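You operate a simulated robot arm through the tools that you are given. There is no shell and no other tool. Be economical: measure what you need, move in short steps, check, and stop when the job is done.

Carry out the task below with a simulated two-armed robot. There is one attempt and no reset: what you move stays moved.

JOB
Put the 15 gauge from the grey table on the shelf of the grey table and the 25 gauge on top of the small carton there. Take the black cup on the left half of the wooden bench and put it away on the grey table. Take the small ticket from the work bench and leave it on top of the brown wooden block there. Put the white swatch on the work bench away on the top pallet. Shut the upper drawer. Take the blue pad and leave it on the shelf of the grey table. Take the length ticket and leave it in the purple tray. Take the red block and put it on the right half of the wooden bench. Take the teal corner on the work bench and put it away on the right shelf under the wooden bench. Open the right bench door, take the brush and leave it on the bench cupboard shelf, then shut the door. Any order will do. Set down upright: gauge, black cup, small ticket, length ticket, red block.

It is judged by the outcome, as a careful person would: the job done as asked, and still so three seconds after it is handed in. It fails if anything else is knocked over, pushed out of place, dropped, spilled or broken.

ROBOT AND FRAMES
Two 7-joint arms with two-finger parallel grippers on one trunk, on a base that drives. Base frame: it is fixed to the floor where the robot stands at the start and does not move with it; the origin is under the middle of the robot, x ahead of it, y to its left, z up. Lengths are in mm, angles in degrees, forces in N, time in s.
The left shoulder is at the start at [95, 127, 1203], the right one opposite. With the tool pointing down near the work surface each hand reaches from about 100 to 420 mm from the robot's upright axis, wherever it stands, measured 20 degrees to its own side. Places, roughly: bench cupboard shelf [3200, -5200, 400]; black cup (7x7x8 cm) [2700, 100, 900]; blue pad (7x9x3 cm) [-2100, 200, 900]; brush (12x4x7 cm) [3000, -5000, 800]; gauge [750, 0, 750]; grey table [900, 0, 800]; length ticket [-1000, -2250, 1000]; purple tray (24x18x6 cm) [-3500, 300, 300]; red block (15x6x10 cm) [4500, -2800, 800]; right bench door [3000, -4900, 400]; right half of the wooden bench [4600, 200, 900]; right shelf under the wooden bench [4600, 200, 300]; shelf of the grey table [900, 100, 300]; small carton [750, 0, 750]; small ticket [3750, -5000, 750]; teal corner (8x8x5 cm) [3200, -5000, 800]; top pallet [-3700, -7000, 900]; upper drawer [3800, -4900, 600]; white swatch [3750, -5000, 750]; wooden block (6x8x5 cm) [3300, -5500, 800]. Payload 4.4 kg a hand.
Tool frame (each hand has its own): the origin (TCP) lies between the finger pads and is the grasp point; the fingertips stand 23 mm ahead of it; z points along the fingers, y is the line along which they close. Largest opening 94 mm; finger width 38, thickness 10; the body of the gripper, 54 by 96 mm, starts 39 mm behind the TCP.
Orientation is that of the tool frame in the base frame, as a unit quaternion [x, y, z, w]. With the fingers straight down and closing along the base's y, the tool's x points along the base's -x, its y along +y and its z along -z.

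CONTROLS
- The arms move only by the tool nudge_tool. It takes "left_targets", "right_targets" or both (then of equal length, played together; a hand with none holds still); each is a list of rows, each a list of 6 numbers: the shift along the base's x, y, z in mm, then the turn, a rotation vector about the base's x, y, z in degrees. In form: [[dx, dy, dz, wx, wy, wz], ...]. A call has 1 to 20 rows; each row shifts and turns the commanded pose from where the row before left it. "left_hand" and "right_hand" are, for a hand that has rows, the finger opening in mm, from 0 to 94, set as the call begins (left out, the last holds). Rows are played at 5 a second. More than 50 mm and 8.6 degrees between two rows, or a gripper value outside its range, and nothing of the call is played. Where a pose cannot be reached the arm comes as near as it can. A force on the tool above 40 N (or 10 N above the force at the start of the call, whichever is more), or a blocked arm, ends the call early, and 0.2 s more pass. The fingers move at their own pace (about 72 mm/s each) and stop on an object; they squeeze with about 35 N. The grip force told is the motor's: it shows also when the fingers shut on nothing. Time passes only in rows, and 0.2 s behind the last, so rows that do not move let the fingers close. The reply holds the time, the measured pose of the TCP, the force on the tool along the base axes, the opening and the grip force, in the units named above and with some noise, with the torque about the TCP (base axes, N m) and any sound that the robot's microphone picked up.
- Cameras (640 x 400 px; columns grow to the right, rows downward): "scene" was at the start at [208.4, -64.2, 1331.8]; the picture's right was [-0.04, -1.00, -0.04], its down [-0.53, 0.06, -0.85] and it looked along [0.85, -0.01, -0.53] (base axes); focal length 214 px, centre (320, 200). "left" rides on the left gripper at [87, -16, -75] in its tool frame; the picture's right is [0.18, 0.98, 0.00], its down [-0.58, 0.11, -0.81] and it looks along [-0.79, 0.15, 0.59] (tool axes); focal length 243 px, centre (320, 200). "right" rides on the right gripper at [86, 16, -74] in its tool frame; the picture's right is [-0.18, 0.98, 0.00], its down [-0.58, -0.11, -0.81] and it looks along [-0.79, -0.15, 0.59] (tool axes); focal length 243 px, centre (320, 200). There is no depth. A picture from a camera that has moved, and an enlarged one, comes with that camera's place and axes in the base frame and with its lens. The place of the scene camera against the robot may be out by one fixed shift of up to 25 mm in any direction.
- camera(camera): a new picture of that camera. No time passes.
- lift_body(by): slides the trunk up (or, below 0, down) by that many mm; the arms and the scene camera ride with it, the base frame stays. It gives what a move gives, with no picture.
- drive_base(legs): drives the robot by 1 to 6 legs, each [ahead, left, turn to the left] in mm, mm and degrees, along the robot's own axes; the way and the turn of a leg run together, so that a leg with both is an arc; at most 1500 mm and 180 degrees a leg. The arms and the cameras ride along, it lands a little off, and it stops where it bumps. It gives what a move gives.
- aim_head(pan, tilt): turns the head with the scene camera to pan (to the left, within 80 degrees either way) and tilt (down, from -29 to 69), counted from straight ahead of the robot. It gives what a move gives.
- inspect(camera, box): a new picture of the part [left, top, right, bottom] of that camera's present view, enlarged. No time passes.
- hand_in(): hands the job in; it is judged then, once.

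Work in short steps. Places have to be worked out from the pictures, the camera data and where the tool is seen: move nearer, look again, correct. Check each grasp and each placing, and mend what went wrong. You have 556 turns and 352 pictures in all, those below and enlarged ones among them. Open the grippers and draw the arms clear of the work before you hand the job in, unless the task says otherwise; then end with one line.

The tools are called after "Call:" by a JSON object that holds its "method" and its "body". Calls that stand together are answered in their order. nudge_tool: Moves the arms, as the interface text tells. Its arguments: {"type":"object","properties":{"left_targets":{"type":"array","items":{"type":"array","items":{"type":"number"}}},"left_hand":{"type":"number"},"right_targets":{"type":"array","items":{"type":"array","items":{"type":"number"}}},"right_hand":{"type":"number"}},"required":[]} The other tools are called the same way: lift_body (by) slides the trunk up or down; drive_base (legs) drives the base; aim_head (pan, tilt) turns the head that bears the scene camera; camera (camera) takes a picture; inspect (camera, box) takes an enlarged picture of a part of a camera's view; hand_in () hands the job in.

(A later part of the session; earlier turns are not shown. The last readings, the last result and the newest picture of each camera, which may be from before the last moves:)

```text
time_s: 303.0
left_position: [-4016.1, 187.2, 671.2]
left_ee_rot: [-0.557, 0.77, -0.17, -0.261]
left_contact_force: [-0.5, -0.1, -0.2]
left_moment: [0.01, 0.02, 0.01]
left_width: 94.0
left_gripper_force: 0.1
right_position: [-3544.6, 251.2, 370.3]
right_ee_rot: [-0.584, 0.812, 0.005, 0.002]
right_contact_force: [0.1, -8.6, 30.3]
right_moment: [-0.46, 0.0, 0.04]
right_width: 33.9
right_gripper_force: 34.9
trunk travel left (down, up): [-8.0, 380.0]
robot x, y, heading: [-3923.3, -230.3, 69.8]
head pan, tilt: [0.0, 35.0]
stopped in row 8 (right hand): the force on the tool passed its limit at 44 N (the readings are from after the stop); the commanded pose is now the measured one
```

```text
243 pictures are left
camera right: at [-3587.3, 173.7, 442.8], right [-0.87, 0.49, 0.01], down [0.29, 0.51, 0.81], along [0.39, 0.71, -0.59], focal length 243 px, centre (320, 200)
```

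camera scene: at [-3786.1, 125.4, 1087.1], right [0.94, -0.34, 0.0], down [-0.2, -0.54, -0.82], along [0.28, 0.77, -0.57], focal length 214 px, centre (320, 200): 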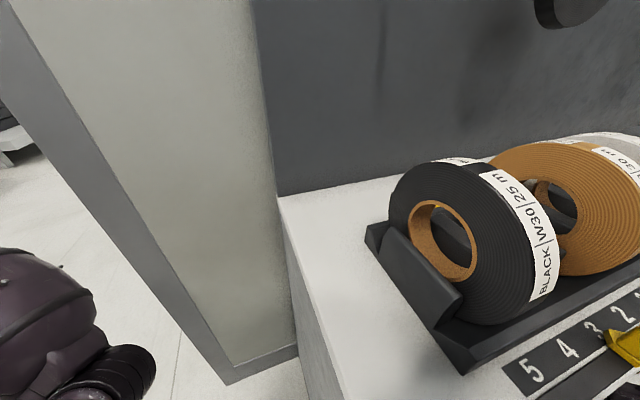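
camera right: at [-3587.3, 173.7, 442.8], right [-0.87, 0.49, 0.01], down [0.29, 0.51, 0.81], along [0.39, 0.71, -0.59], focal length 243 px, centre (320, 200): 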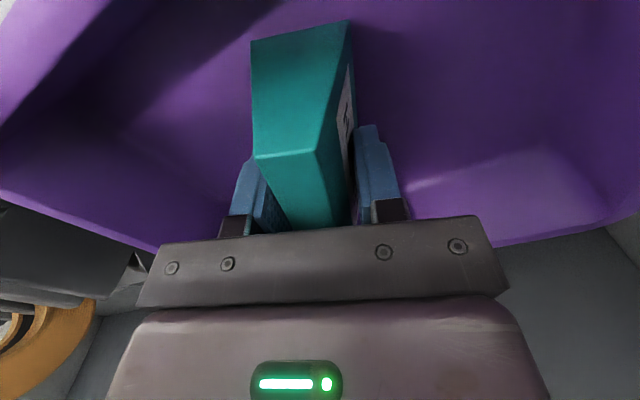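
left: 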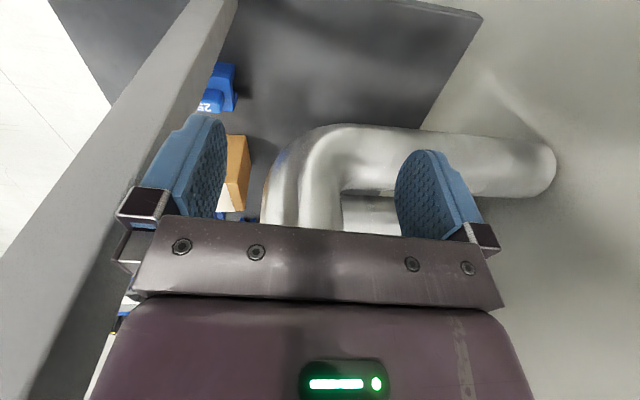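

The ticket is inside the tray and in contact with its floor. I ease up, open, and lift away.

Call:
{"method": "nudge_tool", "body": {"right_targets": [[0, 0, 2, 0, 0, 0], [0, 0, 0, 0, 0, 0]]}}

Call:
{"method": "nudge_tool", "body": {"right_targets": [[0, 0, 0, 0, 0, 0], [0, 0, 0, 0, 0, 0]], "right_hand": 60}}

Call:
{"method": "nudge_tool", "body": {"right_targets": [[0, 0, 10, 0, 0, 0], [0, 0, 25, 0, 0, 0], [0, 0, 35, 0, 0, 0], [0, 0, 35, 0, 0, 0]]}}

Call:
{"method": "camera", "body": {"camera": "right"}}

```text
time_s: 303.6
left_position: [-4016.2, 188.5, 670.1]
left_ee_rot: [-0.556, 0.77, -0.17, -0.262]
left_contact_force: [0.7, 0.2, -0.4]
left_moment: [-0.02, 0.01, -0.01]
left_width: 94.0
left_gripper_force: 0.1
right_position: [-3544.5, 250.5, 368.9]
right_ee_rot: [-0.585, 0.811, 0.004, 0.002]
right_contact_force: [2.6, 1.4, 17.9]
right_moment: [0.19, -0.13, 0.02]
right_width: 33.8
right_gripper_force: 34.8
trunk travel left (down, up): [-8.0, 380.0]
robot x, y, heading: [-3922.2, -232.0, 70.1]
head pan, tilt: [0.0, 35.0]
```

```text
time_s: 304.2
left_position: [-4015.6, 187.9, 669.3]
left_ee_rot: [-0.557, 0.769, -0.171, -0.262]
left_contact_force: [0.1, 0.2, -0.6]
left_moment: [0.0, 0.0, 0.01]
left_width: 93.8
left_gripper_force: 0.0
right_position: [-3543.5, 249.5, 369.0]
right_ee_rot: [-0.584, 0.812, 0.002, 0.0]
right_contact_force: [-0.7, -0.2, -0.8]
right_moment: [0.0, -0.03, 0.01]
right_width: 60.0
right_gripper_force: 0.1
trunk travel left (down, up): [-8.0, 380.0]
robot x, y, heading: [-3920.8, -233.8, 70.1]
head pan, tilt: [0.0, 35.0]
```

```text
time_s: 305.2
left_position: [-4017.2, 187.2, 671.2]
left_ee_rot: [-0.557, 0.77, -0.169, -0.261]
left_contact_force: [-0.3, 0.3, 0.2]
left_moment: [0.02, 0.02, -0.01]
left_width: 93.9
left_gripper_force: 0.1
right_position: [-3545.7, 248.8, 472.6]
right_ee_rot: [-0.584, 0.812, 0.003, 0.001]
right_contact_force: [1.4, 0.1, 0.8]
right_moment: [-0.01, 0.04, 0.03]
right_width: 60.2
right_gripper_force: 0.0
trunk travel left (down, up): [-8.0, 380.0]
robot x, y, heading: [-3922.0, -231.0, 70.1]
head pan, tilt: [0.0, 35.0]
```

```text
242 pictures are left
camera right: at [-3588.2, 172.3, 546.2], right [-0.87, 0.49, 0.0], down [0.29, 0.51, 0.81], along [0.39, 0.71, -0.59], focal length 243 px, centre (320, 200)
```

right: 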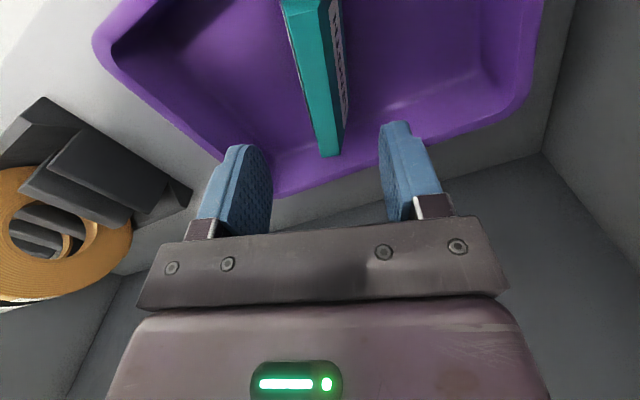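

The ticket stands in the tray. I back out, raise the hand and trunk, and drive right to the blue pad.

Call:
{"method": "drive_base", "body": {"legs": [[-450, 0, 0], [0, 0, 20]]}}

Call:
{"method": "nudge_tool", "body": {"right_targets": [[0, -10, 45, 0, 0, 0], [0, -10, 45, 0, 0, 0], [0, -10, 45, 0, 0, 0], [0, -10, 45, 0, 0, 0], [0, -10, 45, 0, 0, 0], [0, -10, 45, 0, 0, 0]]}}

Call:
{"method": "lift_body", "body": {"by": 230}}

Call:
{"method": "drive_base", "body": {"legs": [[0, -1300, 0], [0, -520, 0]]}}

Call:
{"method": "camera", "body": {"camera": "scene"}}

```text
time_s: 309.0
left_position: [-4305.3, -286.6, 671.3]
left_ee_rot: [0.678, -0.665, 0.213, 0.23]
left_contact_force: [-0.9, -0.7, -0.1]
left_moment: [0.04, 0.0, 0.0]
left_width: 94.1
left_gripper_force: 0.0
right_position: [-3881.3, -73.5, 472.9]
right_ee_rot: [0.711, -0.703, -0.003, 0.0]
right_contact_force: [-0.1, 0.1, 0.1]
right_moment: [0.01, 0.0, -0.01]
right_width: 60.0
right_gripper_force: 0.0
trunk travel left (down, up): [-8.0, 380.0]
robot x, y, heading: [-4077.6, -652.4, 89.4]
head pan, tilt: [0.0, 35.0]
```

```text
time_s: 310.4
left_position: [-4306.1, -287.3, 670.1]
left_ee_rot: [0.678, -0.665, 0.212, 0.23]
left_contact_force: [-0.6, -1.0, -1.6]
left_moment: [-0.02, -0.02, 0.01]
left_width: 94.0
left_gripper_force: 0.0
right_position: [-3881.7, -122.1, 737.6]
right_ee_rot: [0.712, -0.702, -0.001, 0.0]
right_contact_force: [-0.5, -0.4, 1.8]
right_moment: [-0.04, 0.0, 0.01]
right_width: 59.9
right_gripper_force: 0.0
right hand out of reach, approached as far as the arm can: row 6
trunk travel left (down, up): [-8.0, 380.0]
robot x, y, heading: [-4081.1, -654.0, 89.6]
head pan, tilt: [0.0, 35.0]
```

```text
time_s: 312.8
left_position: [-4306.2, -272.0, 1006.6]
left_ee_rot: [0.709, -0.696, 0.075, 0.087]
left_contact_force: [-0.1, -0.9, 0.0]
left_moment: [-0.04, -0.01, 0.02]
left_width: 94.0
left_gripper_force: 0.1
right_position: [-3883.3, -122.4, 967.2]
right_ee_rot: [0.713, -0.702, -0.002, 0.001]
right_contact_force: [0.3, -0.2, -0.4]
right_moment: [-0.02, 0.02, -0.01]
right_width: 59.8
right_gripper_force: 0.1
trunk travel left (down, up): [-238.0, 150.0]
robot x, y, heading: [-4078.7, -652.9, 89.3]
head pan, tilt: [0.0, 35.0]
```

```text
time_s: 329.2
left_position: [-2472.4, -286.7, 1004.9]
left_ee_rot: [0.709, -0.696, 0.074, 0.086]
left_contact_force: [-0.9, 0.0, -0.7]
left_moment: [-0.01, -0.01, -0.01]
left_width: 93.9
left_gripper_force: 0.0
right_position: [-2048.7, -139.1, 969.2]
right_ee_rot: [0.71, -0.704, -0.003, 0.0]
right_contact_force: [-1.1, 0.3, 0.8]
right_moment: [0.01, -0.03, -0.01]
right_width: 59.9
right_gripper_force: 0.0
trunk travel left (down, up): [-238.0, 150.0]
robot x, y, heading: [-2250.0, -671.6, 89.1]
head pan, tilt: [0.0, 35.0]
```

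```text
241 pictures are left
camera scene: at [-2240.3, -491.6, 1359.3], right [1.0, -0.01, 0.0], down [-0.01, -0.57, -0.82], along [0.01, 0.82, -0.57], focal length 214 px, centre (320, 200)
```

scene: 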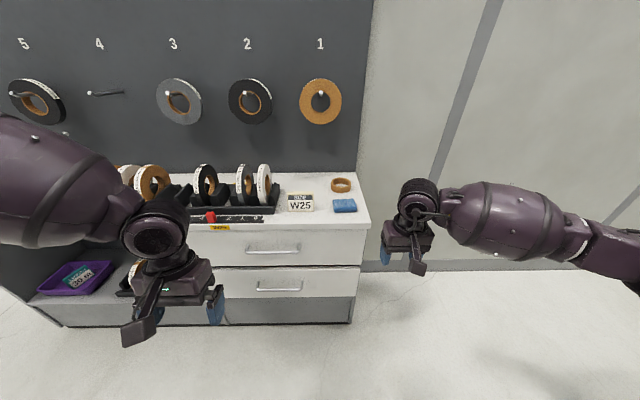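

The blue pad is near [−2136, 191, 855], 90 mm along x. I yaw the hand −90° to grip across its 70 mm side and move nearer.

Call:
{"method": "nudge_tool", "body": {"right_targets": [[0, 0, 0, 0, 0, -8.2], [0, 0, 0, 0, 0, -8.2], [0, 0, 0, 0, 0, -8.2], [0, 0, 0, 0, 0, -8.2], [0, 0, 0, 0, 0, -8.2], [0, 0, 0, 0, 0, -8.2], [0, 0, 0, 0, 0, -8.2], [0, 0, 0, 0, 0, -8.2], [0, 0, 0, 0, 0, -8.2], [0, 0, 0, 0, 0, -8.2], [0, 0, 0, 0, 0, -7.5]], "right_hand": 94}}

Call:
{"method": "drive_base", "body": {"legs": [[210, 85, 0]]}}

Call:
{"method": "camera", "body": {"camera": "right"}}

Call:
{"method": "camera", "body": {"camera": "scene"}}

```text
time_s: 331.6
left_position: [-2471.0, -286.5, 1006.3]
left_ee_rot: [0.709, -0.695, 0.074, 0.087]
left_contact_force: [0.4, -0.2, -0.1]
left_moment: [-0.01, -0.02, 0.05]
left_width: 93.7
left_gripper_force: 0.1
right_position: [-2048.2, -138.1, 968.6]
right_ee_rot: [-0.009, 1.0, 0.002, 0.002]
right_contact_force: [-0.3, 0.3, 0.0]
right_moment: [0.03, 0.0, -0.04]
right_width: 94.1
right_gripper_force: 0.1
trunk travel left (down, up): [-238.0, 150.0]
robot x, y, heading: [-2243.0, -668.1, 89.3]
head pan, tilt: [0.0, 35.0]
```

```text
time_s: 333.3
left_position: [-2558.1, -76.7, 1006.4]
left_ee_rot: [0.711, -0.694, 0.076, 0.087]
left_contact_force: [0.6, 1.1, -0.2]
left_moment: [0.0, -0.01, -0.02]
left_width: 94.1
left_gripper_force: 0.0
right_position: [-2134.9, 72.1, 969.0]
right_ee_rot: [-0.012, 1.0, 0.001, 0.003]
right_contact_force: [-0.5, 0.7, -1.0]
right_moment: [-0.01, -0.04, -0.01]
right_width: 93.9
right_gripper_force: 0.1
trunk travel left (down, up): [-238.0, 150.0]
robot x, y, heading: [-2330.8, -456.0, 89.7]
head pan, tilt: [0.0, 35.0]
```

```text
240 pictures are left
camera right: at [-2222.2, 87.2, 1042.1], right [0.16, 0.99, 0.0], down [0.58, -0.1, 0.81], along [0.8, -0.13, -0.59], focal length 243 px, centre (320, 200)
```

right: 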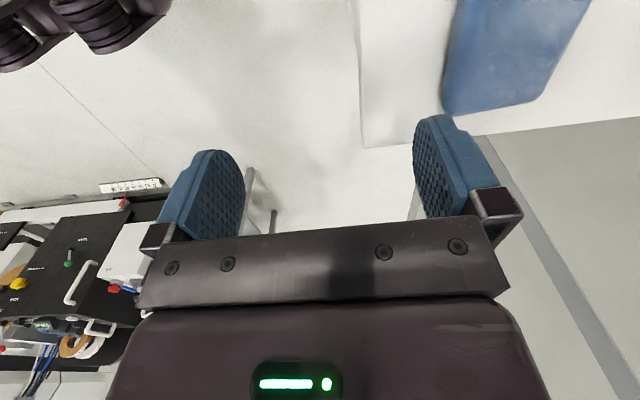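

```text
239 pictures are left
camera scene: at [-2325.2, -281.0, 1359.2], right [1.0, -0.01, 0.0], down [0.0, -0.57, -0.82], along [0.01, 0.82, -0.57], focal length 214 px, centre (320, 200)
```

scene: 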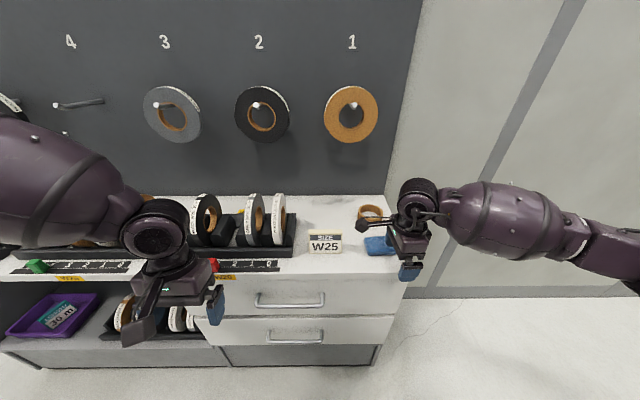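

The pad is seen ahead. I also zoom on the tray, to be sure the ticket stands upright.

Call:
{"method": "inspect", "body": {"camera": "scene", "box": [0, 270, 140, 360]}}

Call:
{"method": "inspect", "body": {"camera": "scene", "box": [290, 190, 450, 300]}}

```text
4.44 times, centred on (70, 315) of scene
camera zoom: at [-2325.2, -281.0, 1359.2], right [1.0, -0.01, 0.0], down [0.0, -0.57, -0.82], along [0.01, 0.82, -0.57], focal length 953 px, centre (1431, -311)
```

zoom: 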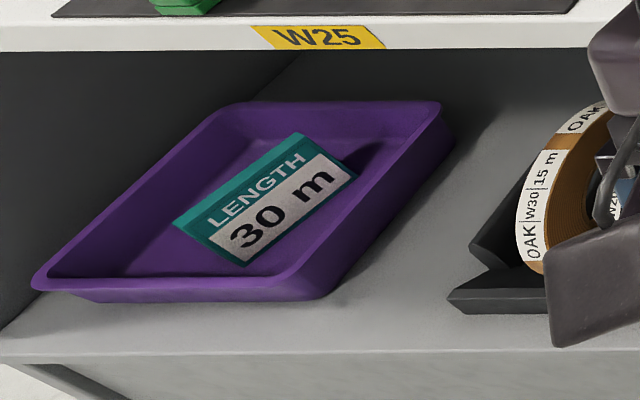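

```text
3.64 times, centred on (370, 245) of scene
camera zoom: at [-2325.2, -281.0, 1359.2], right [1.0, -0.01, 0.0], down [0.0, -0.57, -0.82], along [0.01, 0.82, -0.57], focal length 780 px, centre (138, 36)
```

zoom: 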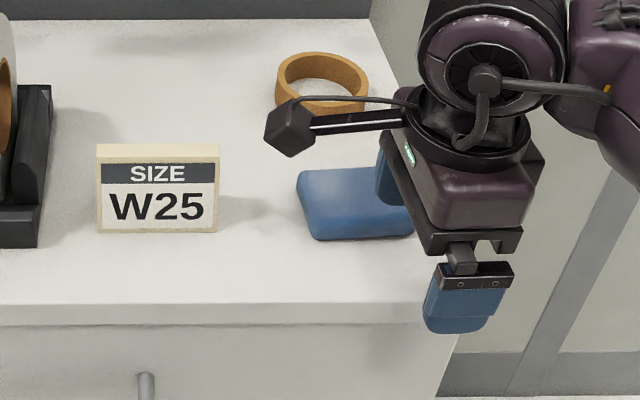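

The ticket stands upright in the tray. The pad's centre is near [−2135, 201]; I drive 90 mm nearer, then reach over it and lower.

Call:
{"method": "drive_base", "body": {"legs": [[95, 0, 0]]}}

Call:
{"method": "nudge_tool", "body": {"right_targets": [[0, 17, -20, 0, 0, 0], [0, 17, -20, 0, 0, 0], [0, 0, -20, 0, 0, 0]]}}

Call:
{"method": "camera", "body": {"camera": "right"}}

```text
time_s: 334.4
left_position: [-2557.5, 14.8, 1006.4]
left_ee_rot: [0.712, -0.693, 0.075, 0.086]
left_contact_force: [0.4, -0.2, -1.4]
left_moment: [-0.03, 0.0, 0.01]
left_width: 93.6
left_gripper_force: 0.3
right_position: [-2136.8, 167.4, 968.8]
right_ee_rot: [-0.014, 1.0, 0.001, 0.002]
right_contact_force: [-0.6, 0.3, -0.7]
right_moment: [-0.03, 0.0, -0.02]
right_width: 94.1
right_gripper_force: 0.0
trunk travel left (down, up): [-238.0, 150.0]
robot x, y, heading: [-2331.4, -365.2, 89.4]
head pan, tilt: [0.0, 35.0]
```

```text
time_s: 335.2
left_position: [-2558.1, 14.1, 1005.9]
left_ee_rot: [0.712, -0.693, 0.075, 0.085]
left_contact_force: [-0.7, -0.6, -0.2]
left_moment: [0.0, -0.01, 0.02]
left_width: 94.2
left_gripper_force: 0.0
right_position: [-2135.9, 202.1, 910.4]
right_ee_rot: [-0.014, 1.0, 0.001, 0.002]
right_contact_force: [0.5, -1.1, 0.0]
right_moment: [-0.01, -0.01, 0.01]
right_width: 94.0
right_gripper_force: 0.0
trunk travel left (down, up): [-238.0, 150.0]
robot x, y, heading: [-2327.9, -359.3, 89.5]
head pan, tilt: [0.0, 35.0]
```

```text
236 pictures are left
camera right: at [-2222.9, 215.5, 982.8], right [0.16, 0.99, 0.0], down [0.58, -0.1, 0.81], along [0.8, -0.12, -0.59], focal length 243 px, centre (320, 200)
```

right: 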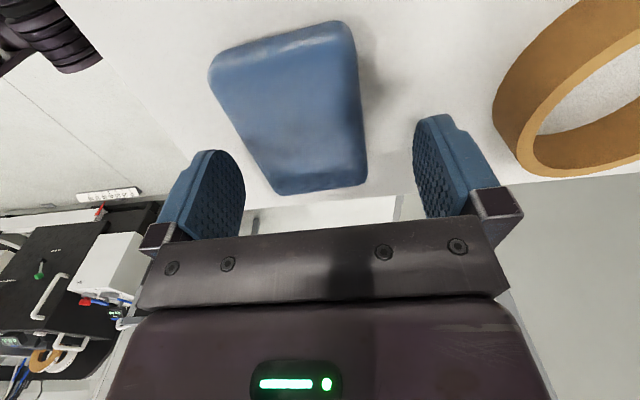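

The pad's centre is near y 192; I shift 10 mm and lower to grip height.

Call:
{"method": "nudge_tool", "body": {"right_targets": [[2, -10, -14, 0, 0, 0], [0, 0, -15, 0, 0, 0], [0, 0, -8, 0, 0, 0], [0, 0, -4, 0, 0, 0]]}}

Call:
{"method": "nudge_tool", "body": {"right_targets": [[0, 0, 0, 0, 0, 0], [0, 0, 0, 0, 0, 0]], "right_hand": 40}}

Call:
{"method": "camera", "body": {"camera": "right"}}

```text
time_s: 336.0
left_position: [-2557.3, 13.7, 1007.6]
left_ee_rot: [0.712, -0.694, 0.074, 0.085]
left_contact_force: [-0.5, 0.4, 0.3]
left_moment: [-0.01, 0.02, -0.02]
left_width: 93.9
left_gripper_force: 0.0
right_position: [-2133.5, 190.6, 883.3]
right_ee_rot: [-0.015, 1.0, 0.007, 0.001]
right_contact_force: [5.3, -18.5, 31.6]
right_moment: [-2.08, 0.14, 0.49]
right_width: 94.0
right_gripper_force: 0.5
trunk travel left (down, up): [-238.0, 150.0]
robot x, y, heading: [-2330.8, -362.1, 89.6]
head pan, tilt: [0.0, 35.0]
stopped in row 3 (right hand): the force on the tool passed its limit at 48 N (the readings are from after the stop); the commanded pose is now the measured one
```

```text
time_s: 336.4
left_position: [-2557.2, 12.6, 1006.4]
left_ee_rot: [0.712, -0.693, 0.074, 0.085]
left_contact_force: [0.0, -0.4, 0.0]
left_moment: [0.05, 0.01, -0.02]
left_width: 94.1
left_gripper_force: 0.1
right_position: [-2133.9, 190.5, 883.8]
right_ee_rot: [-0.016, 1.0, 0.004, 0.0]
right_contact_force: [3.3, -11.3, 24.6]
right_moment: [-1.29, 0.27, 0.17]
right_width: 64.2
right_gripper_force: 21.1
trunk travel left (down, up): [-238.0, 150.0]
robot x, y, heading: [-2330.0, -361.3, 89.3]
head pan, tilt: [0.0, 35.0]
stopped in row 1 (right hand): the force on the tool passed its limit at 51 N (the readings are from after the stop); the commanded pose is now the measured one
```

```text
235 pictures are left
camera right: at [-2221.0, 202.7, 957.2], right [0.15, 0.99, 0.01], down [0.58, -0.1, 0.81], along [0.8, -0.12, -0.59], focal length 243 px, centre (320, 200)
```

right: 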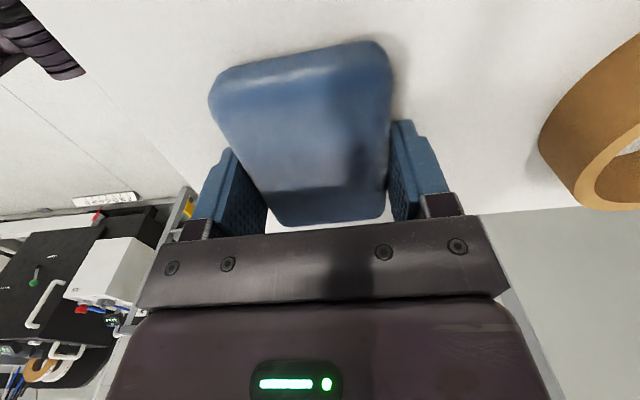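

The fingertips touched the cabinet top (z ≈ 859), and the pad is between the fingers. I raise 3 mm and finish closing.

Call:
{"method": "nudge_tool", "body": {"right_targets": [[0, 0, 3, 0, 0, 0], [0, 0, 0, 0, 0, 0], [0, 0, 0, 0, 0, 0]], "right_hand": 40}}

Call:
{"method": "nudge_tool", "body": {"right_targets": [[0, 0, 10, 0, 0, 0], [0, 0, 30, 0, 0, 0], [0, 0, 40, 0, 0, 0], [0, 0, 40, 0, 0, 0]]}}

Call:
{"method": "camera", "body": {"camera": "right"}}

```text
time_s: 337.2
left_position: [-2556.5, 14.1, 1005.3]
left_ee_rot: [0.712, -0.693, 0.074, 0.086]
left_contact_force: [-0.1, 0.4, -1.0]
left_moment: [0.02, -0.05, -0.01]
left_width: 94.1
left_gripper_force: 0.1
right_position: [-2134.9, 190.8, 882.8]
right_ee_rot: [-0.015, 1.0, 0.002, 0.001]
right_contact_force: [0.6, -5.6, 5.8]
right_moment: [-0.38, 0.07, 0.11]
right_width: 64.1
right_gripper_force: 35.1
trunk travel left (down, up): [-238.0, 150.0]
robot x, y, heading: [-2327.8, -366.7, 89.6]
head pan, tilt: [0.0, 35.0]
```

```text
time_s: 338.2
left_position: [-2557.1, 14.9, 1006.5]
left_ee_rot: [0.711, -0.694, 0.075, 0.087]
left_contact_force: [0.0, -0.1, 0.0]
left_moment: [0.02, -0.02, -0.02]
left_width: 94.1
left_gripper_force: 0.1
right_position: [-2134.0, 190.5, 1004.2]
right_ee_rot: [-0.015, 1.0, 0.002, 0.001]
right_contact_force: [-0.5, -0.2, 0.0]
right_moment: [0.01, 0.01, 0.0]
right_width: 64.0
right_gripper_force: 34.8
trunk travel left (down, up): [-238.0, 150.0]
robot x, y, heading: [-2328.5, -365.5, 89.6]
head pan, tilt: [0.0, 35.0]
```

```text
234 pictures are left
camera right: at [-2220.8, 204.5, 1077.9], right [0.15, 0.99, 0.01], down [0.58, -0.1, 0.81], along [0.8, -0.12, -0.59], focal length 243 px, centre (320, 200)
```

right: 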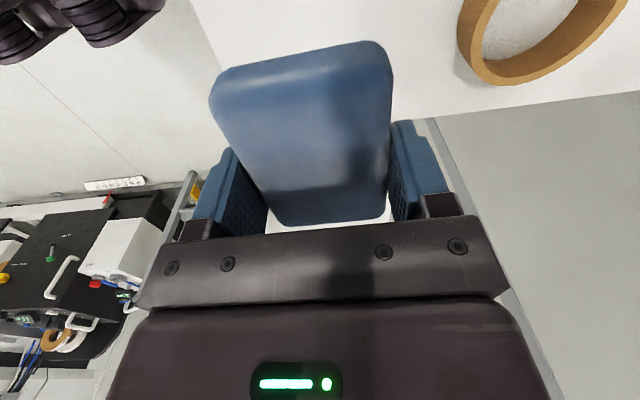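

The pad is held. I raise the trunk for clearance, back off, turn to face +x, and return along the corridor.

Call:
{"method": "lift_body", "body": {"by": 140}}

Call:
{"method": "drive_base", "body": {"legs": [[-90, 0, 0], [0, 0, -89.5], [700, 350, 0], [1450, 0, 0]]}}

Call:
{"method": "aim_head", "body": {"pan": -20, "tilt": 30}}

Call:
{"method": "camera", "body": {"camera": "scene"}}

```text
time_s: 339.8
left_position: [-2555.1, 10.6, 1175.4]
left_ee_rot: [0.715, -0.695, 0.046, 0.056]
left_contact_force: [0.3, -0.6, 0.0]
left_moment: [0.0, -0.03, 0.0]
left_width: 93.9
left_gripper_force: 0.1
right_position: [-2134.2, 190.6, 1143.4]
right_ee_rot: [-0.015, 1.0, 0.003, 0.0]
right_contact_force: [-0.2, -0.9, -0.9]
right_moment: [-0.03, -0.03, 0.02]
right_width: 64.0
right_gripper_force: 35.4
trunk travel left (down, up): [-378.0, 10.0]
robot x, y, heading: [-2329.2, -364.6, 89.2]
head pan, tilt: [0.0, 35.0]
```

```text
time_s: 355.5
left_position: [218.8, 74.5, 1174.4]
left_ee_rot: [-0.006, 0.997, 0.007, -0.073]
left_contact_force: [-0.1, 0.8, -0.3]
left_moment: [0.01, -0.03, 0.01]
left_width: 94.2
left_gripper_force: 0.0
right_position: [393.4, -350.6, 1144.0]
right_ee_rot: [0.701, 0.713, 0.002, 0.003]
right_contact_force: [0.2, -0.2, -0.2]
right_moment: [0.02, 0.0, 0.01]
right_width: 63.8
right_gripper_force: 34.8
trunk travel left (down, up): [-378.0, 10.0]
robot x, y, heading: [-162.1, -148.3, -1.6]
head pan, tilt: [0.0, 35.0]
```

```text
time_s: 356.3
left_position: [217.9, 75.2, 1175.3]
left_ee_rot: [-0.006, 0.997, 0.007, -0.072]
left_contact_force: [0.2, 0.6, -0.3]
left_moment: [-0.02, 0.01, 0.02]
left_width: 93.7
left_gripper_force: 0.1
right_position: [393.1, -350.9, 1142.8]
right_ee_rot: [0.701, 0.713, 0.001, 0.002]
right_contact_force: [0.1, 0.1, 0.5]
right_moment: [-0.01, 0.02, 0.0]
right_width: 64.0
right_gripper_force: 34.7
trunk travel left (down, up): [-378.0, 10.0]
robot x, y, heading: [-162.0, -149.4, -1.3]
head pan, tilt: [-20.0, 30.0]
```

```text
233 pictures are left
camera scene: at [-14.1, -192.2, 1511.3], right [-0.36, -0.93, 0.0], down [-0.47, 0.18, -0.87], along [0.81, -0.31, -0.5], focal length 214 px, centre (320, 200)
```

scene: 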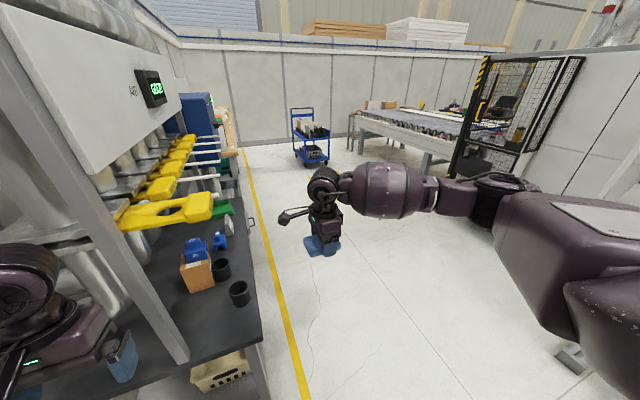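

I will set the pad down once on the wooden bench's front strip to re-grip it with a tilted hand, which suits the low shelf. I drive round the table's corner and over to the bench.

Call:
{"method": "drive_base", "body": {"legs": [[60, -120, 1.4], [200, -200, 0], [100, -330, 0], [500, -100, 0]]}}

Call:
{"method": "drive_base", "body": {"legs": [[0, 0, 90], [0, -1400, 0], [0, -300, 0]]}}

Call:
{"method": "lift_body", "body": {"by": -160}}

Call:
{"method": "nudge_tool", "body": {"right_targets": [[0, 0, 0, 0, 0, 8.2], [0, 0, 0, 0, 0, 8.2], [0, 0, 0, 0, 0, 8.2], [0, 0, 0, 0, 0, 8.2], [0, 0, 0, 0, 0, 8.2], [0, 0, 0, 0, 0, 8.2], [0, 0, 0, 0, 0, 8.2], [0, 0, 0, 0, 0, 8.2], [0, 0, 0, 0, 0, 8.2], [0, 0, 0, 0, 0, 8.2], [0, 0, 0, 0, 0, 8]]}}

Call:
{"method": "aim_head", "body": {"pan": 0, "tilt": 35}}

Call:
{"method": "camera", "body": {"camera": "scene"}}

```text
time_s: 365.6
left_position: [1068.7, -665.1, 1172.9]
left_ee_rot: [-0.018, 0.997, 0.007, -0.072]
left_contact_force: [0.5, 0.3, 0.0]
left_moment: [0.01, 0.04, 0.01]
left_width: 94.1
left_gripper_force: 0.0
right_position: [1252.9, -1086.8, 1143.4]
right_ee_rot: [0.693, 0.721, 0.002, 0.003]
right_contact_force: [0.8, -0.4, -0.9]
right_moment: [0.02, 0.04, -0.03]
right_width: 63.9
right_gripper_force: 35.0
trunk travel left (down, up): [-378.0, 10.0]
robot x, y, heading: [690.9, -895.3, 0.1]
head pan, tilt: [-20.0, 30.0]
```

```text
time_s: 384.7
left_position: [2160.8, -524.9, 1174.5]
left_ee_rot: [0.715, -0.695, 0.046, 0.057]
left_contact_force: [0.3, -0.2, -1.1]
left_moment: [0.02, 0.0, -0.04]
left_width: 93.9
left_gripper_force: 0.1
right_position: [2583.8, -342.8, 1143.0]
right_ee_rot: [-0.017, 1.0, 0.003, 0.001]
right_contact_force: [0.3, -0.1, -1.0]
right_moment: [-0.01, 0.01, 0.02]
right_width: 64.0
right_gripper_force: 35.2
trunk travel left (down, up): [-378.0, 10.0]
robot x, y, heading: [2393.6, -900.6, 89.7]
head pan, tilt: [-20.0, 30.0]
```

```text
time_s: 386.5
left_position: [2160.2, -525.9, 1015.4]
left_ee_rot: [0.717, -0.694, 0.046, 0.055]
left_contact_force: [1.1, -0.6, 0.3]
left_moment: [0.01, 0.0, 0.04]
left_width: 94.2
left_gripper_force: 0.3
right_position: [2584.1, -343.1, 984.9]
right_ee_rot: [-0.017, 1.0, 0.004, 0.0]
right_contact_force: [0.9, 0.0, 0.7]
right_moment: [0.03, 0.0, -0.01]
right_width: 64.0
right_gripper_force: 35.0
trunk travel left (down, up): [-218.0, 170.0]
robot x, y, heading: [2386.9, -900.0, 90.0]
head pan, tilt: [-20.0, 30.0]
```

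```text
time_s: 388.9
left_position: [2159.5, -525.0, 1015.0]
left_ee_rot: [0.716, -0.695, 0.046, 0.056]
left_contact_force: [-0.4, 0.0, -0.4]
left_moment: [0.0, -0.01, -0.02]
left_width: 93.8
left_gripper_force: 0.1
right_position: [2584.2, -343.5, 982.6]
right_ee_rot: [0.719, -0.695, -0.003, 0.001]
right_contact_force: [0.6, 0.1, -1.3]
right_moment: [0.02, 0.0, 0.01]
right_width: 64.1
right_gripper_force: 34.8
trunk travel left (down, up): [-218.0, 170.0]
robot x, y, heading: [2390.4, -898.9, 89.8]
head pan, tilt: [-20.0, 30.0]
```

```text
time_s: 389.7
left_position: [2160.7, -523.6, 1014.5]
left_ee_rot: [0.716, -0.694, 0.046, 0.056]
left_contact_force: [-0.2, 0.2, -0.6]
left_moment: [-0.02, -0.01, 0.0]
left_width: 93.9
left_gripper_force: 0.1
right_position: [2583.0, -343.1, 983.1]
right_ee_rot: [0.718, -0.696, -0.002, 0.0]
right_contact_force: [-0.1, 0.2, 0.4]
right_moment: [-0.01, -0.01, 0.02]
right_width: 64.0
right_gripper_force: 35.1
trunk travel left (down, up): [-218.0, 170.0]
robot x, y, heading: [2387.8, -899.6, 89.9]
head pan, tilt: [0.0, 35.0]
```

```text
232 pictures are left
camera scene: at [2394.3, -707.4, 1337.9], right [1.0, 0.0, 0.0], down [0.0, -0.57, -0.82], along [0.0, 0.82, -0.57], focal length 214 px, centre (320, 200)
```

scene: 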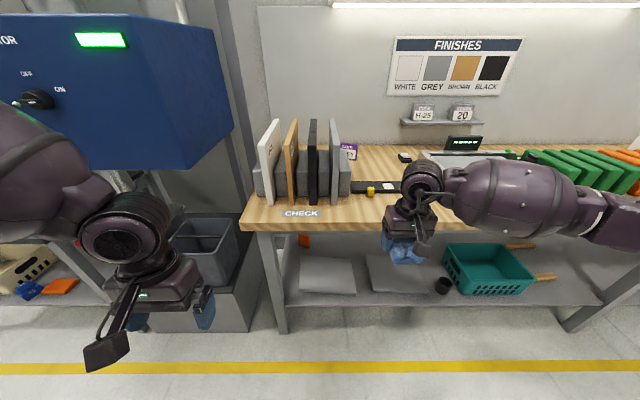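

The bench's front strip around [2590, −120] is free. I drive in and set the pad down there.

Call:
{"method": "drive_base", "body": {"legs": [[222, 0, 0]]}}

Call:
{"method": "nudge_tool", "body": {"right_targets": [[0, 0, -20, 0, 0, 0], [0, 0, -20, 0, 0, 0], [0, 0, -8, 0, 0, 0], [0, 0, -6, 0, 0, 0], [0, 0, -4, 0, 0, 0], [0, 0, -4, 0, 0, 0], [0, 0, -4, 0, 0, 0], [0, 0, -4, 0, 0, 0]]}}

Call:
{"method": "camera", "body": {"camera": "right"}}

```text
time_s: 391.4
left_position: [2161.2, -303.8, 1014.4]
left_ee_rot: [0.716, -0.695, 0.046, 0.056]
left_contact_force: [-1.1, 0.1, 0.2]
left_moment: [0.01, 0.0, -0.03]
left_width: 94.2
left_gripper_force: 0.0
right_position: [2585.2, -121.7, 983.2]
right_ee_rot: [0.719, -0.695, -0.003, 0.001]
right_contact_force: [-1.0, -0.1, 0.0]
right_moment: [-0.02, 0.02, 0.02]
right_width: 64.1
right_gripper_force: 34.5
trunk travel left (down, up): [-218.0, 170.0]
robot x, y, heading: [2390.7, -677.2, 90.0]
head pan, tilt: [0.0, 35.0]
```

```text
time_s: 393.2
left_position: [2161.7, -306.0, 1016.1]
left_ee_rot: [0.716, -0.695, 0.046, 0.056]
left_contact_force: [0.1, -0.9, 0.0]
left_moment: [0.0, 0.02, -0.02]
left_width: 93.9
left_gripper_force: 0.0
right_position: [2584.7, -121.1, 922.4]
right_ee_rot: [0.719, -0.695, -0.007, -0.001]
right_contact_force: [1.9, -12.3, 27.4]
right_moment: [-1.04, -1.01, -0.46]
right_width: 63.9
right_gripper_force: 35.0
trunk travel left (down, up): [-218.0, 170.0]
robot x, y, heading: [2390.8, -676.0, 89.9]
head pan, tilt: [0.0, 35.0]
stopped in row 8 (right hand): the force on the tool passed its limit at 44 N (the readings are from after the stop); the commanded pose is now the measured one
```

```text
231 pictures are left
camera right: at [2571.3, -209.0, 996.2], right [-0.99, 0.15, 0.01], down [0.09, 0.58, 0.81], along [0.12, 0.8, -0.58], focal length 243 px, centre (320, 200)
```

right: 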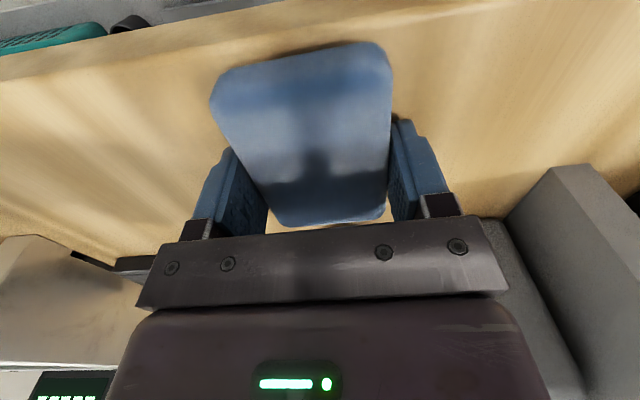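

The pad lies on the bench. I open, rise while tilting 40°, and come down again to re-grip.

Call:
{"method": "nudge_tool", "body": {"right_targets": [[0, 0, 1, 0, 0, 0], [0, 0, 0, 0, 0, 0]], "right_hand": 94}}

Call:
{"method": "nudge_tool", "body": {"right_targets": [[0, 0, 20, 0, 0, 0], [0, 0, 20, 8, 0, 0], [0, 0, 10, 8, 0, 0], [0, 0, 0, 8, 0, 0], [0, 0, 0, 8, 0, 0], [0, 0, 0, 8, 0, 0], [0, 0, -20, 0, 0, 0], [0, 0, -10, 0, 0, 0]]}}

Call:
{"method": "camera", "body": {"camera": "right"}}

```text
time_s: 393.8
left_position: [2158.0, -305.1, 1014.9]
left_ee_rot: [0.716, -0.695, 0.047, 0.055]
left_contact_force: [-0.1, 0.5, -0.6]
left_moment: [0.01, 0.01, -0.03]
left_width: 94.0
left_gripper_force: 0.1
right_position: [2581.3, -120.1, 922.8]
right_ee_rot: [0.721, -0.693, -0.008, -0.003]
right_contact_force: [-26.3, -3.8, 29.4]
right_moment: [-0.61, -0.72, -0.62]
right_width: 82.2
right_gripper_force: 0.1
trunk travel left (down, up): [-218.0, 170.0]
robot x, y, heading: [2388.5, -674.2, 89.8]
head pan, tilt: [0.0, 35.0]
```

```text
time_s: 395.6
left_position: [2161.1, -304.9, 1014.3]
left_ee_rot: [0.716, -0.694, 0.047, 0.056]
left_contact_force: [-0.1, 0.5, 0.8]
left_moment: [0.0, -0.01, 0.02]
left_width: 93.7
left_gripper_force: 0.1
right_position: [2584.9, -119.6, 939.0]
right_ee_rot: [0.676, -0.651, -0.241, -0.246]
right_contact_force: [-0.1, -1.1, 1.0]
right_moment: [-0.01, 0.0, -0.04]
right_width: 94.1
right_gripper_force: 0.0
trunk travel left (down, up): [-218.0, 170.0]
robot x, y, heading: [2390.3, -676.5, 89.8]
head pan, tilt: [0.0, 35.0]
```

```text
230 pictures are left
camera right: at [2572.1, -234.1, 939.1], right [-0.99, 0.11, 0.1], down [0.09, -0.08, 0.99], along [0.12, 0.99, 0.07], focal length 243 px, centre (320, 200)
```

right: 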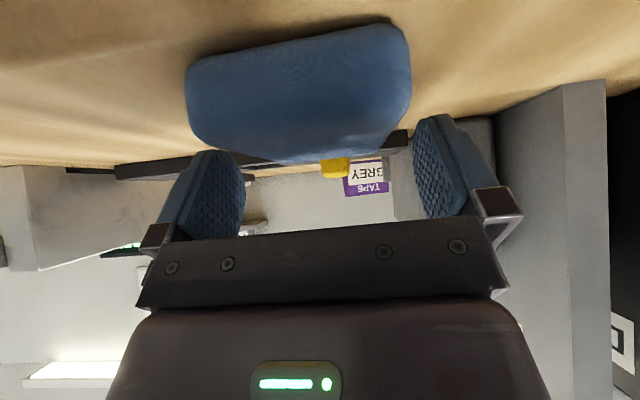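

The pad sits about 9 mm toward +x. I shift, lower, and close.

Call:
{"method": "nudge_tool", "body": {"right_targets": [[9, 0, 0, 0, 0, 0], [0, 0, -4, 0, 0, 0], [0, 0, -3, 0, 0, 0]]}}

Call:
{"method": "nudge_tool", "body": {"right_targets": [[0, 0, 0, 0, 0, 0], [0, 0, 0, 0, 0, 0], [0, 0, 0, 0, 0, 0]], "right_hand": 40}}

Call:
{"method": "nudge_tool", "body": {"right_targets": [[0, 0, 10, 0, 0, 0], [0, 0, 25, 0, 0, 0], [0, 0, 25, 0, 0, 0]]}}

Call:
{"method": "camera", "body": {"camera": "right"}}

```text
time_s: 396.4
left_position: [2161.9, -303.7, 1015.2]
left_ee_rot: [0.716, -0.694, 0.047, 0.056]
left_contact_force: [-0.3, -0.2, 0.6]
left_moment: [-0.01, 0.01, 0.03]
left_width: 94.5
left_gripper_force: 0.0
right_position: [2593.3, -121.3, 934.0]
right_ee_rot: [0.676, -0.651, -0.242, -0.246]
right_contact_force: [0.0, 0.2, -1.1]
right_moment: [-0.01, 0.0, 0.0]
right_width: 93.9
right_gripper_force: 0.1
trunk travel left (down, up): [-218.0, 170.0]
robot x, y, heading: [2389.1, -677.1, 89.8]
head pan, tilt: [0.0, 35.0]
```

```text
time_s: 397.2
left_position: [2161.7, -303.9, 1015.3]
left_ee_rot: [0.715, -0.695, 0.047, 0.056]
left_contact_force: [-0.9, 0.0, 1.0]
left_moment: [0.02, 0.02, -0.01]
left_width: 94.1
left_gripper_force: 0.0
right_position: [2593.3, -119.7, 933.9]
right_ee_rot: [0.676, -0.651, -0.242, -0.246]
right_contact_force: [0.0, 0.7, -0.3]
right_moment: [0.0, -0.01, -0.03]
right_width: 64.3
right_gripper_force: 35.0
trunk travel left (down, up): [-218.0, 170.0]
robot x, y, heading: [2390.6, -678.9, 89.8]
head pan, tilt: [0.0, 35.0]
```

```text
time_s: 398.0
left_position: [2161.8, -303.8, 1014.9]
left_ee_rot: [0.716, -0.695, 0.046, 0.057]
left_contact_force: [-0.4, -0.1, 0.6]
left_moment: [0.0, -0.02, -0.02]
left_width: 94.0
left_gripper_force: 0.0
right_position: [2593.0, -119.3, 996.5]
right_ee_rot: [0.676, -0.651, -0.242, -0.246]
right_contact_force: [0.4, 0.0, -0.8]
right_moment: [0.04, 0.0, 0.0]
right_width: 64.1
right_gripper_force: 35.0
trunk travel left (down, up): [-218.0, 170.0]
robot x, y, heading: [2388.8, -677.3, 89.7]
head pan, tilt: [0.0, 35.0]
```

```text
229 pictures are left
camera right: at [2580.5, -233.6, 994.9], right [-0.99, 0.11, 0.1], down [0.09, -0.08, 0.99], along [0.12, 0.99, 0.07], focal length 243 px, centre (320, 200)
```

right: 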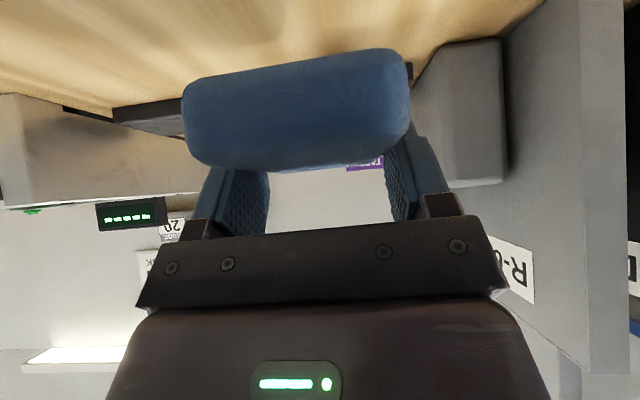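

The pad is re-gripped and level. I return to the grey table and lower the trunk for the shelf.

Call:
{"method": "drive_base", "body": {"legs": [[-320, 0, 0], [0, 1450, 0]]}}

Call:
{"method": "lift_body", "body": {"by": -210}}

Call:
{"method": "nudge_tool", "body": {"right_targets": [[0, 0, -45, 0, 0, 0], [0, 0, -45, 0, 0, 0], [0, 0, -45, 0, 0, 0], [0, 0, -45, 0, 0, 0], [0, 0, -45, 0, 0, 0], [0, 0, -45, 0, 0, 0], [0, 0, -45, 0, 0, 0], [0, 0, -45, 0, 0, 0]]}}

Call:
{"method": "camera", "body": {"camera": "scene"}}

Call:
{"method": "camera", "body": {"camera": "right"}}

```text
time_s: 412.4
left_position: [733.2, -619.4, 1013.8]
left_ee_rot: [0.712, -0.698, 0.047, 0.056]
left_contact_force: [0.1, -1.0, 0.4]
left_moment: [0.02, 0.0, 0.0]
left_width: 93.7
left_gripper_force: 0.1
right_position: [1166.7, -438.2, 995.0]
right_ee_rot: [0.672, -0.655, -0.241, -0.248]
right_contact_force: [0.5, -0.6, -0.5]
right_moment: [-0.02, -0.02, 0.01]
right_width: 63.7
right_gripper_force: 34.9
trunk travel left (down, up): [-218.0, 170.0]
robot x, y, heading: [956.4, -995.8, 89.3]
head pan, tilt: [0.0, 35.0]
```

```text
time_s: 414.7
left_position: [732.3, -644.8, 692.0]
left_ee_rot: [0.669, -0.658, 0.235, 0.255]
left_contact_force: [-0.2, -1.2, -0.1]
left_moment: [0.02, -0.01, -0.02]
left_width: 94.0
left_gripper_force: 0.0
right_position: [1167.4, -476.5, 636.6]
right_ee_rot: [0.708, -0.69, -0.104, -0.103]
right_contact_force: [-0.1, -0.2, -0.6]
right_moment: [0.02, 0.0, 0.01]
right_width: 64.0
right_gripper_force: 35.3
trunk travel left (down, up): [-8.0, 380.0]
robot x, y, heading: [954.4, -993.9, 89.2]
head pan, tilt: [0.0, 35.0]
```

```text
time_s: 416.5
left_position: [732.6, -644.8, 692.6]
left_ee_rot: [0.668, -0.658, 0.235, 0.256]
left_contact_force: [1.1, 0.7, 0.4]
left_moment: [0.04, 0.01, -0.02]
left_width: 94.2
left_gripper_force: 0.0
right_position: [1222.9, -462.7, 418.4]
right_ee_rot: [0.709, -0.69, -0.106, -0.101]
right_contact_force: [0.0, 1.2, -0.8]
right_moment: [-0.06, 0.0, -0.01]
right_width: 64.1
right_gripper_force: 35.1
right hand out of reach, approached as far as the arm can: row 4, 5, 6, 7, 8
trunk travel left (down, up): [-8.0, 380.0]
robot x, y, heading: [959.6, -997.2, 89.3]
head pan, tilt: [0.0, 35.0]
```

```text
228 pictures are left
camera scene: at [968.4, -616.8, 1087.4], right [1.0, -0.01, 0.0], down [-0.01, -0.57, -0.82], along [0.01, 0.82, -0.57], focal length 214 px, centre (320, 200)
```

scene: 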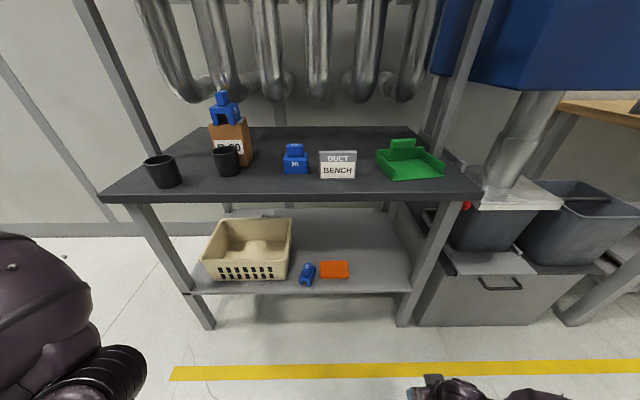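

```text
227 pictures are left
camera right: at [1209.8, -567.7, 464.3], right [-0.99, 0.15, 0.05], down [0.1, 0.33, 0.94], along [0.12, 0.93, -0.34], focal length 243 px, centre (320, 200)
```

right: 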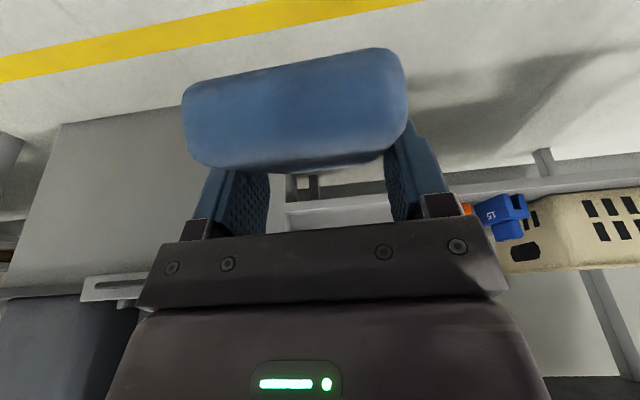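

The tilt was lost because the hand is too close to the body. I reach forward and restore the tilt, and check the 15 gauge closely.

Call:
{"method": "nudge_tool", "body": {"right_targets": [[-12, 25, 0, 0, 0, 0], [-12, 25, 0, 6, 0, 0], [-12, 25, 0, 6, 0, 0], [-12, 25, 0, 6, 0, 0], [0, 0, 0, 6, 0, 0]]}}

Call:
{"method": "inspect", "body": {"camera": "scene", "box": [270, 240, 400, 320]}}

```text
time_s: 417.7
left_position: [732.7, -645.2, 692.7]
left_ee_rot: [0.668, -0.658, 0.235, 0.256]
left_contact_force: [0.2, -0.9, 0.4]
left_moment: [0.01, 0.01, 0.04]
left_width: 93.9
left_gripper_force: 0.0
right_position: [1206.3, -413.8, 421.4]
right_ee_rot: [0.718, -0.665, -0.177, -0.11]
right_contact_force: [-0.9, 0.2, -0.6]
right_moment: [-0.01, 0.01, -0.01]
right_width: 63.9
right_gripper_force: 35.4
right hand out of reach, approached as far as the arm can: row 2, 3, 4, 5
trunk travel left (down, up): [-8.0, 380.0]
robot x, y, heading: [956.6, -995.8, 89.2]
head pan, tilt: [0.0, 35.0]
```

```text
4.92 times, centred on (335, 280) of scene
camera zoom: at [967.7, -616.5, 1087.4], right [1.0, -0.01, 0.0], down [-0.01, -0.57, -0.82], along [0.01, 0.82, -0.57], focal length 1056 px, centre (246, -194)
```

zoom: 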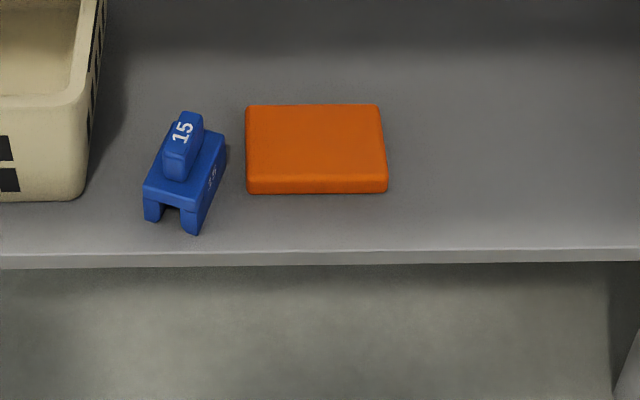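

The gauge is upright and there is room right of the orange pad. I bring the hand more in front of the body and try the tilt again.

Call:
{"method": "nudge_tool", "body": {"right_targets": [[-30, 0, 0, 0, 0, 0], [-30, 0, 0, 0, 0, 0], [-30, 0, 0, 0, 0, 0], [-20, 0, 0, 0, 0, 0]]}}

Call:
{"method": "camera", "body": {"camera": "right"}}

```text
time_s: 418.7
left_position: [731.8, -644.5, 692.1]
left_ee_rot: [0.669, -0.657, 0.237, 0.255]
left_contact_force: [-0.5, -0.3, -0.4]
left_moment: [-0.01, 0.02, 0.0]
left_width: 93.9
left_gripper_force: 0.0
right_position: [1206.7, -414.0, 421.5]
right_ee_rot: [0.718, -0.664, -0.177, -0.111]
right_contact_force: [-0.7, 0.6, 0.2]
right_moment: [-0.03, 0.01, -0.01]
right_width: 64.1
right_gripper_force: 35.2
right hand out of reach, approached as far as the arm can: row 1, 2, 3, 4
trunk travel left (down, up): [-8.0, 380.0]
robot x, y, heading: [958.3, -994.3, 89.1]
head pan, tilt: [0.0, 35.0]
```

```text
225 pictures are left
camera right: at [1203.1, -522.8, 455.5], right [-0.99, 0.08, 0.15], down [0.16, 0.23, 0.96], along [0.04, 0.97, -0.23], focal length 243 px, centre (320, 200)
```

right: 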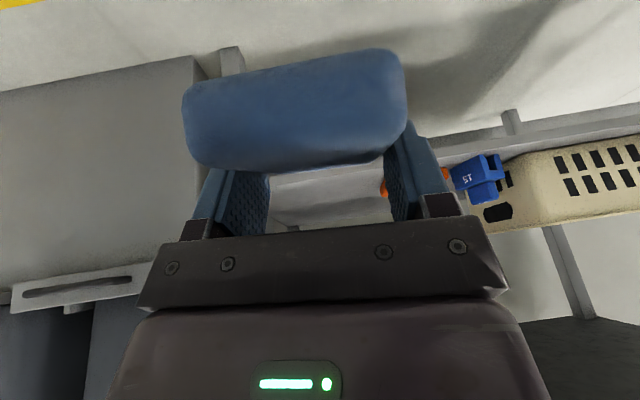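

The tilted reach is not possible this low on the right side, so I will pass the pad to the left hand via the bench. I raise the hand and trunk again.

Call:
{"method": "nudge_tool", "body": {"right_targets": [[0, -10, 45, 0, 0, 0], [0, -10, 45, 0, 0, 0], [0, -10, 45, 0, 0, 0], [0, -10, 45, 0, 0, 0], [0, 0, 45, 0, 0, 0], [0, 0, 45, 0, 0, 0]]}}

Call:
{"method": "lift_body", "body": {"by": 210}}

Call:
{"method": "drive_base", "body": {"legs": [[0, -1450, 0.8]]}}

```text
time_s: 420.1
left_position: [732.5, -645.8, 691.2]
left_ee_rot: [0.667, -0.658, 0.236, 0.256]
left_contact_force: [0.7, -0.3, 0.3]
left_moment: [0.0, 0.02, 0.0]
left_width: 94.2
left_gripper_force: 0.0
right_position: [1207.2, -444.8, 675.7]
right_ee_rot: [0.721, -0.66, -0.181, -0.112]
right_contact_force: [-0.6, 0.8, -0.2]
right_moment: [0.0, -0.01, 0.0]
right_width: 64.0
right_gripper_force: 34.6
right hand out of reach, approached as far as the arm can: row 6
trunk travel left (down, up): [-8.0, 380.0]
robot x, y, heading: [960.8, -998.1, 89.3]
head pan, tilt: [0.0, 35.0]
```

```text
time_s: 422.4
left_position: [732.3, -637.1, 967.2]
left_ee_rot: [0.697, -0.684, 0.145, 0.161]
left_contact_force: [0.4, -1.0, 0.5]
left_moment: [-0.01, -0.01, -0.03]
left_width: 94.2
left_gripper_force: 0.0
right_position: [1207.7, -444.6, 884.5]
right_ee_rot: [0.718, -0.664, -0.177, -0.109]
right_contact_force: [0.1, 0.3, -0.7]
right_moment: [0.02, 0.02, -0.02]
right_width: 63.9
right_gripper_force: 35.3
trunk travel left (down, up): [-218.0, 170.0]
robot x, y, heading: [957.3, -992.9, 89.2]
head pan, tilt: [0.0, 35.0]
```

```text
time_s: 435.1
left_position: [2168.4, -654.2, 969.5]
left_ee_rot: [0.699, -0.682, 0.146, 0.159]
left_contact_force: [-0.1, 0.2, -0.2]
left_moment: [0.0, 0.02, -0.02]
left_width: 94.2
left_gripper_force: 0.1
right_position: [2642.6, -459.7, 885.2]
right_ee_rot: [0.719, -0.663, -0.177, -0.11]
right_contact_force: [-0.1, -1.0, -0.8]
right_moment: [0.0, 0.0, -0.01]
right_width: 64.1
right_gripper_force: 35.3
trunk travel left (down, up): [-218.0, 170.0]
robot x, y, heading: [2394.7, -1013.5, 89.4]
head pan, tilt: [0.0, 35.0]
```

I restore the hand's earlier 40° tilt so the pad is level again, and raise it.

Call:
{"method": "nudge_tool", "body": {"right_targets": [[0, 0, 35, 5.7, -1.4, -1.4], [0, 0, 35, 5.7, -1.4, -1.4], [0, 0, 30, 5.6, -1.5, -1.4]]}}

Call:
{"method": "drive_base", "body": {"legs": [[0, -65, 0], [315, 0, 0]]}}

Call:
{"method": "camera", "body": {"camera": "right"}}

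Call:
{"method": "camera", "body": {"camera": "scene"}}

```text
time_s: 435.9
left_position: [2168.8, -654.3, 967.9]
left_ee_rot: [0.699, -0.682, 0.146, 0.159]
left_contact_force: [0.7, -0.4, -0.8]
left_moment: [-0.05, -0.01, 0.02]
left_width: 94.1
left_gripper_force: 0.1
right_position: [2642.5, -461.7, 984.3]
right_ee_rot: [0.677, -0.65, -0.243, -0.247]
right_contact_force: [0.5, 0.4, -1.0]
right_moment: [0.01, 0.02, 0.0]
right_width: 64.0
right_gripper_force: 35.0
trunk travel left (down, up): [-218.0, 170.0]
robot x, y, heading: [2397.7, -1011.5, 89.6]
head pan, tilt: [0.0, 35.0]
```

```text
time_s: 438.9
left_position: [2236.2, -341.3, 968.9]
left_ee_rot: [0.699, -0.682, 0.147, 0.16]
left_contact_force: [0.6, -0.1, 0.0]
left_moment: [0.0, 0.04, 0.0]
left_width: 94.0
left_gripper_force: 0.1
right_position: [2709.8, -147.2, 983.4]
right_ee_rot: [0.678, -0.649, -0.243, -0.245]
right_contact_force: [-0.2, 0.3, -0.7]
right_moment: [0.0, -0.01, 0.0]
right_width: 63.6
right_gripper_force: 35.6
trunk travel left (down, up): [-218.0, 170.0]
robot x, y, heading: [2459.7, -698.1, 89.3]
head pan, tilt: [0.0, 35.0]
```

```text
224 pictures are left
camera right: at [2697.1, -261.1, 984.0], right [-0.99, 0.11, 0.1], down [0.09, -0.07, 0.99], along [0.11, 0.99, 0.06], focal length 243 px, centre (320, 200)
```

right: 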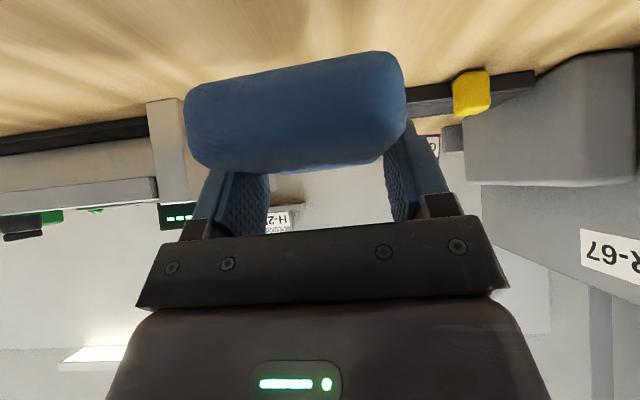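

```text
223 pictures are left
camera scene: at [2468.4, -507.4, 1337.7], right [1.0, -0.01, 0.0], down [0.0, -0.57, -0.82], along [0.01, 0.82, -0.57], focal length 214 px, centre (320, 200)
```

scene: 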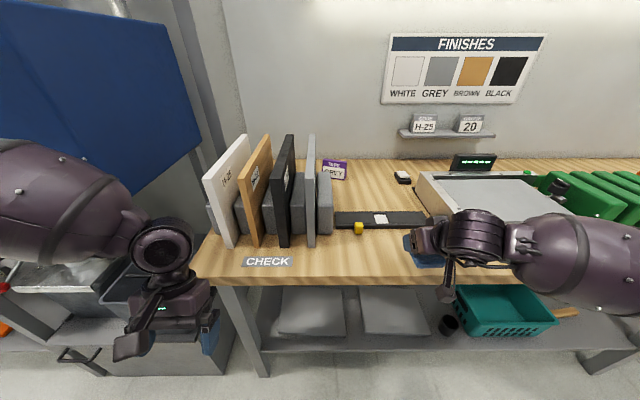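

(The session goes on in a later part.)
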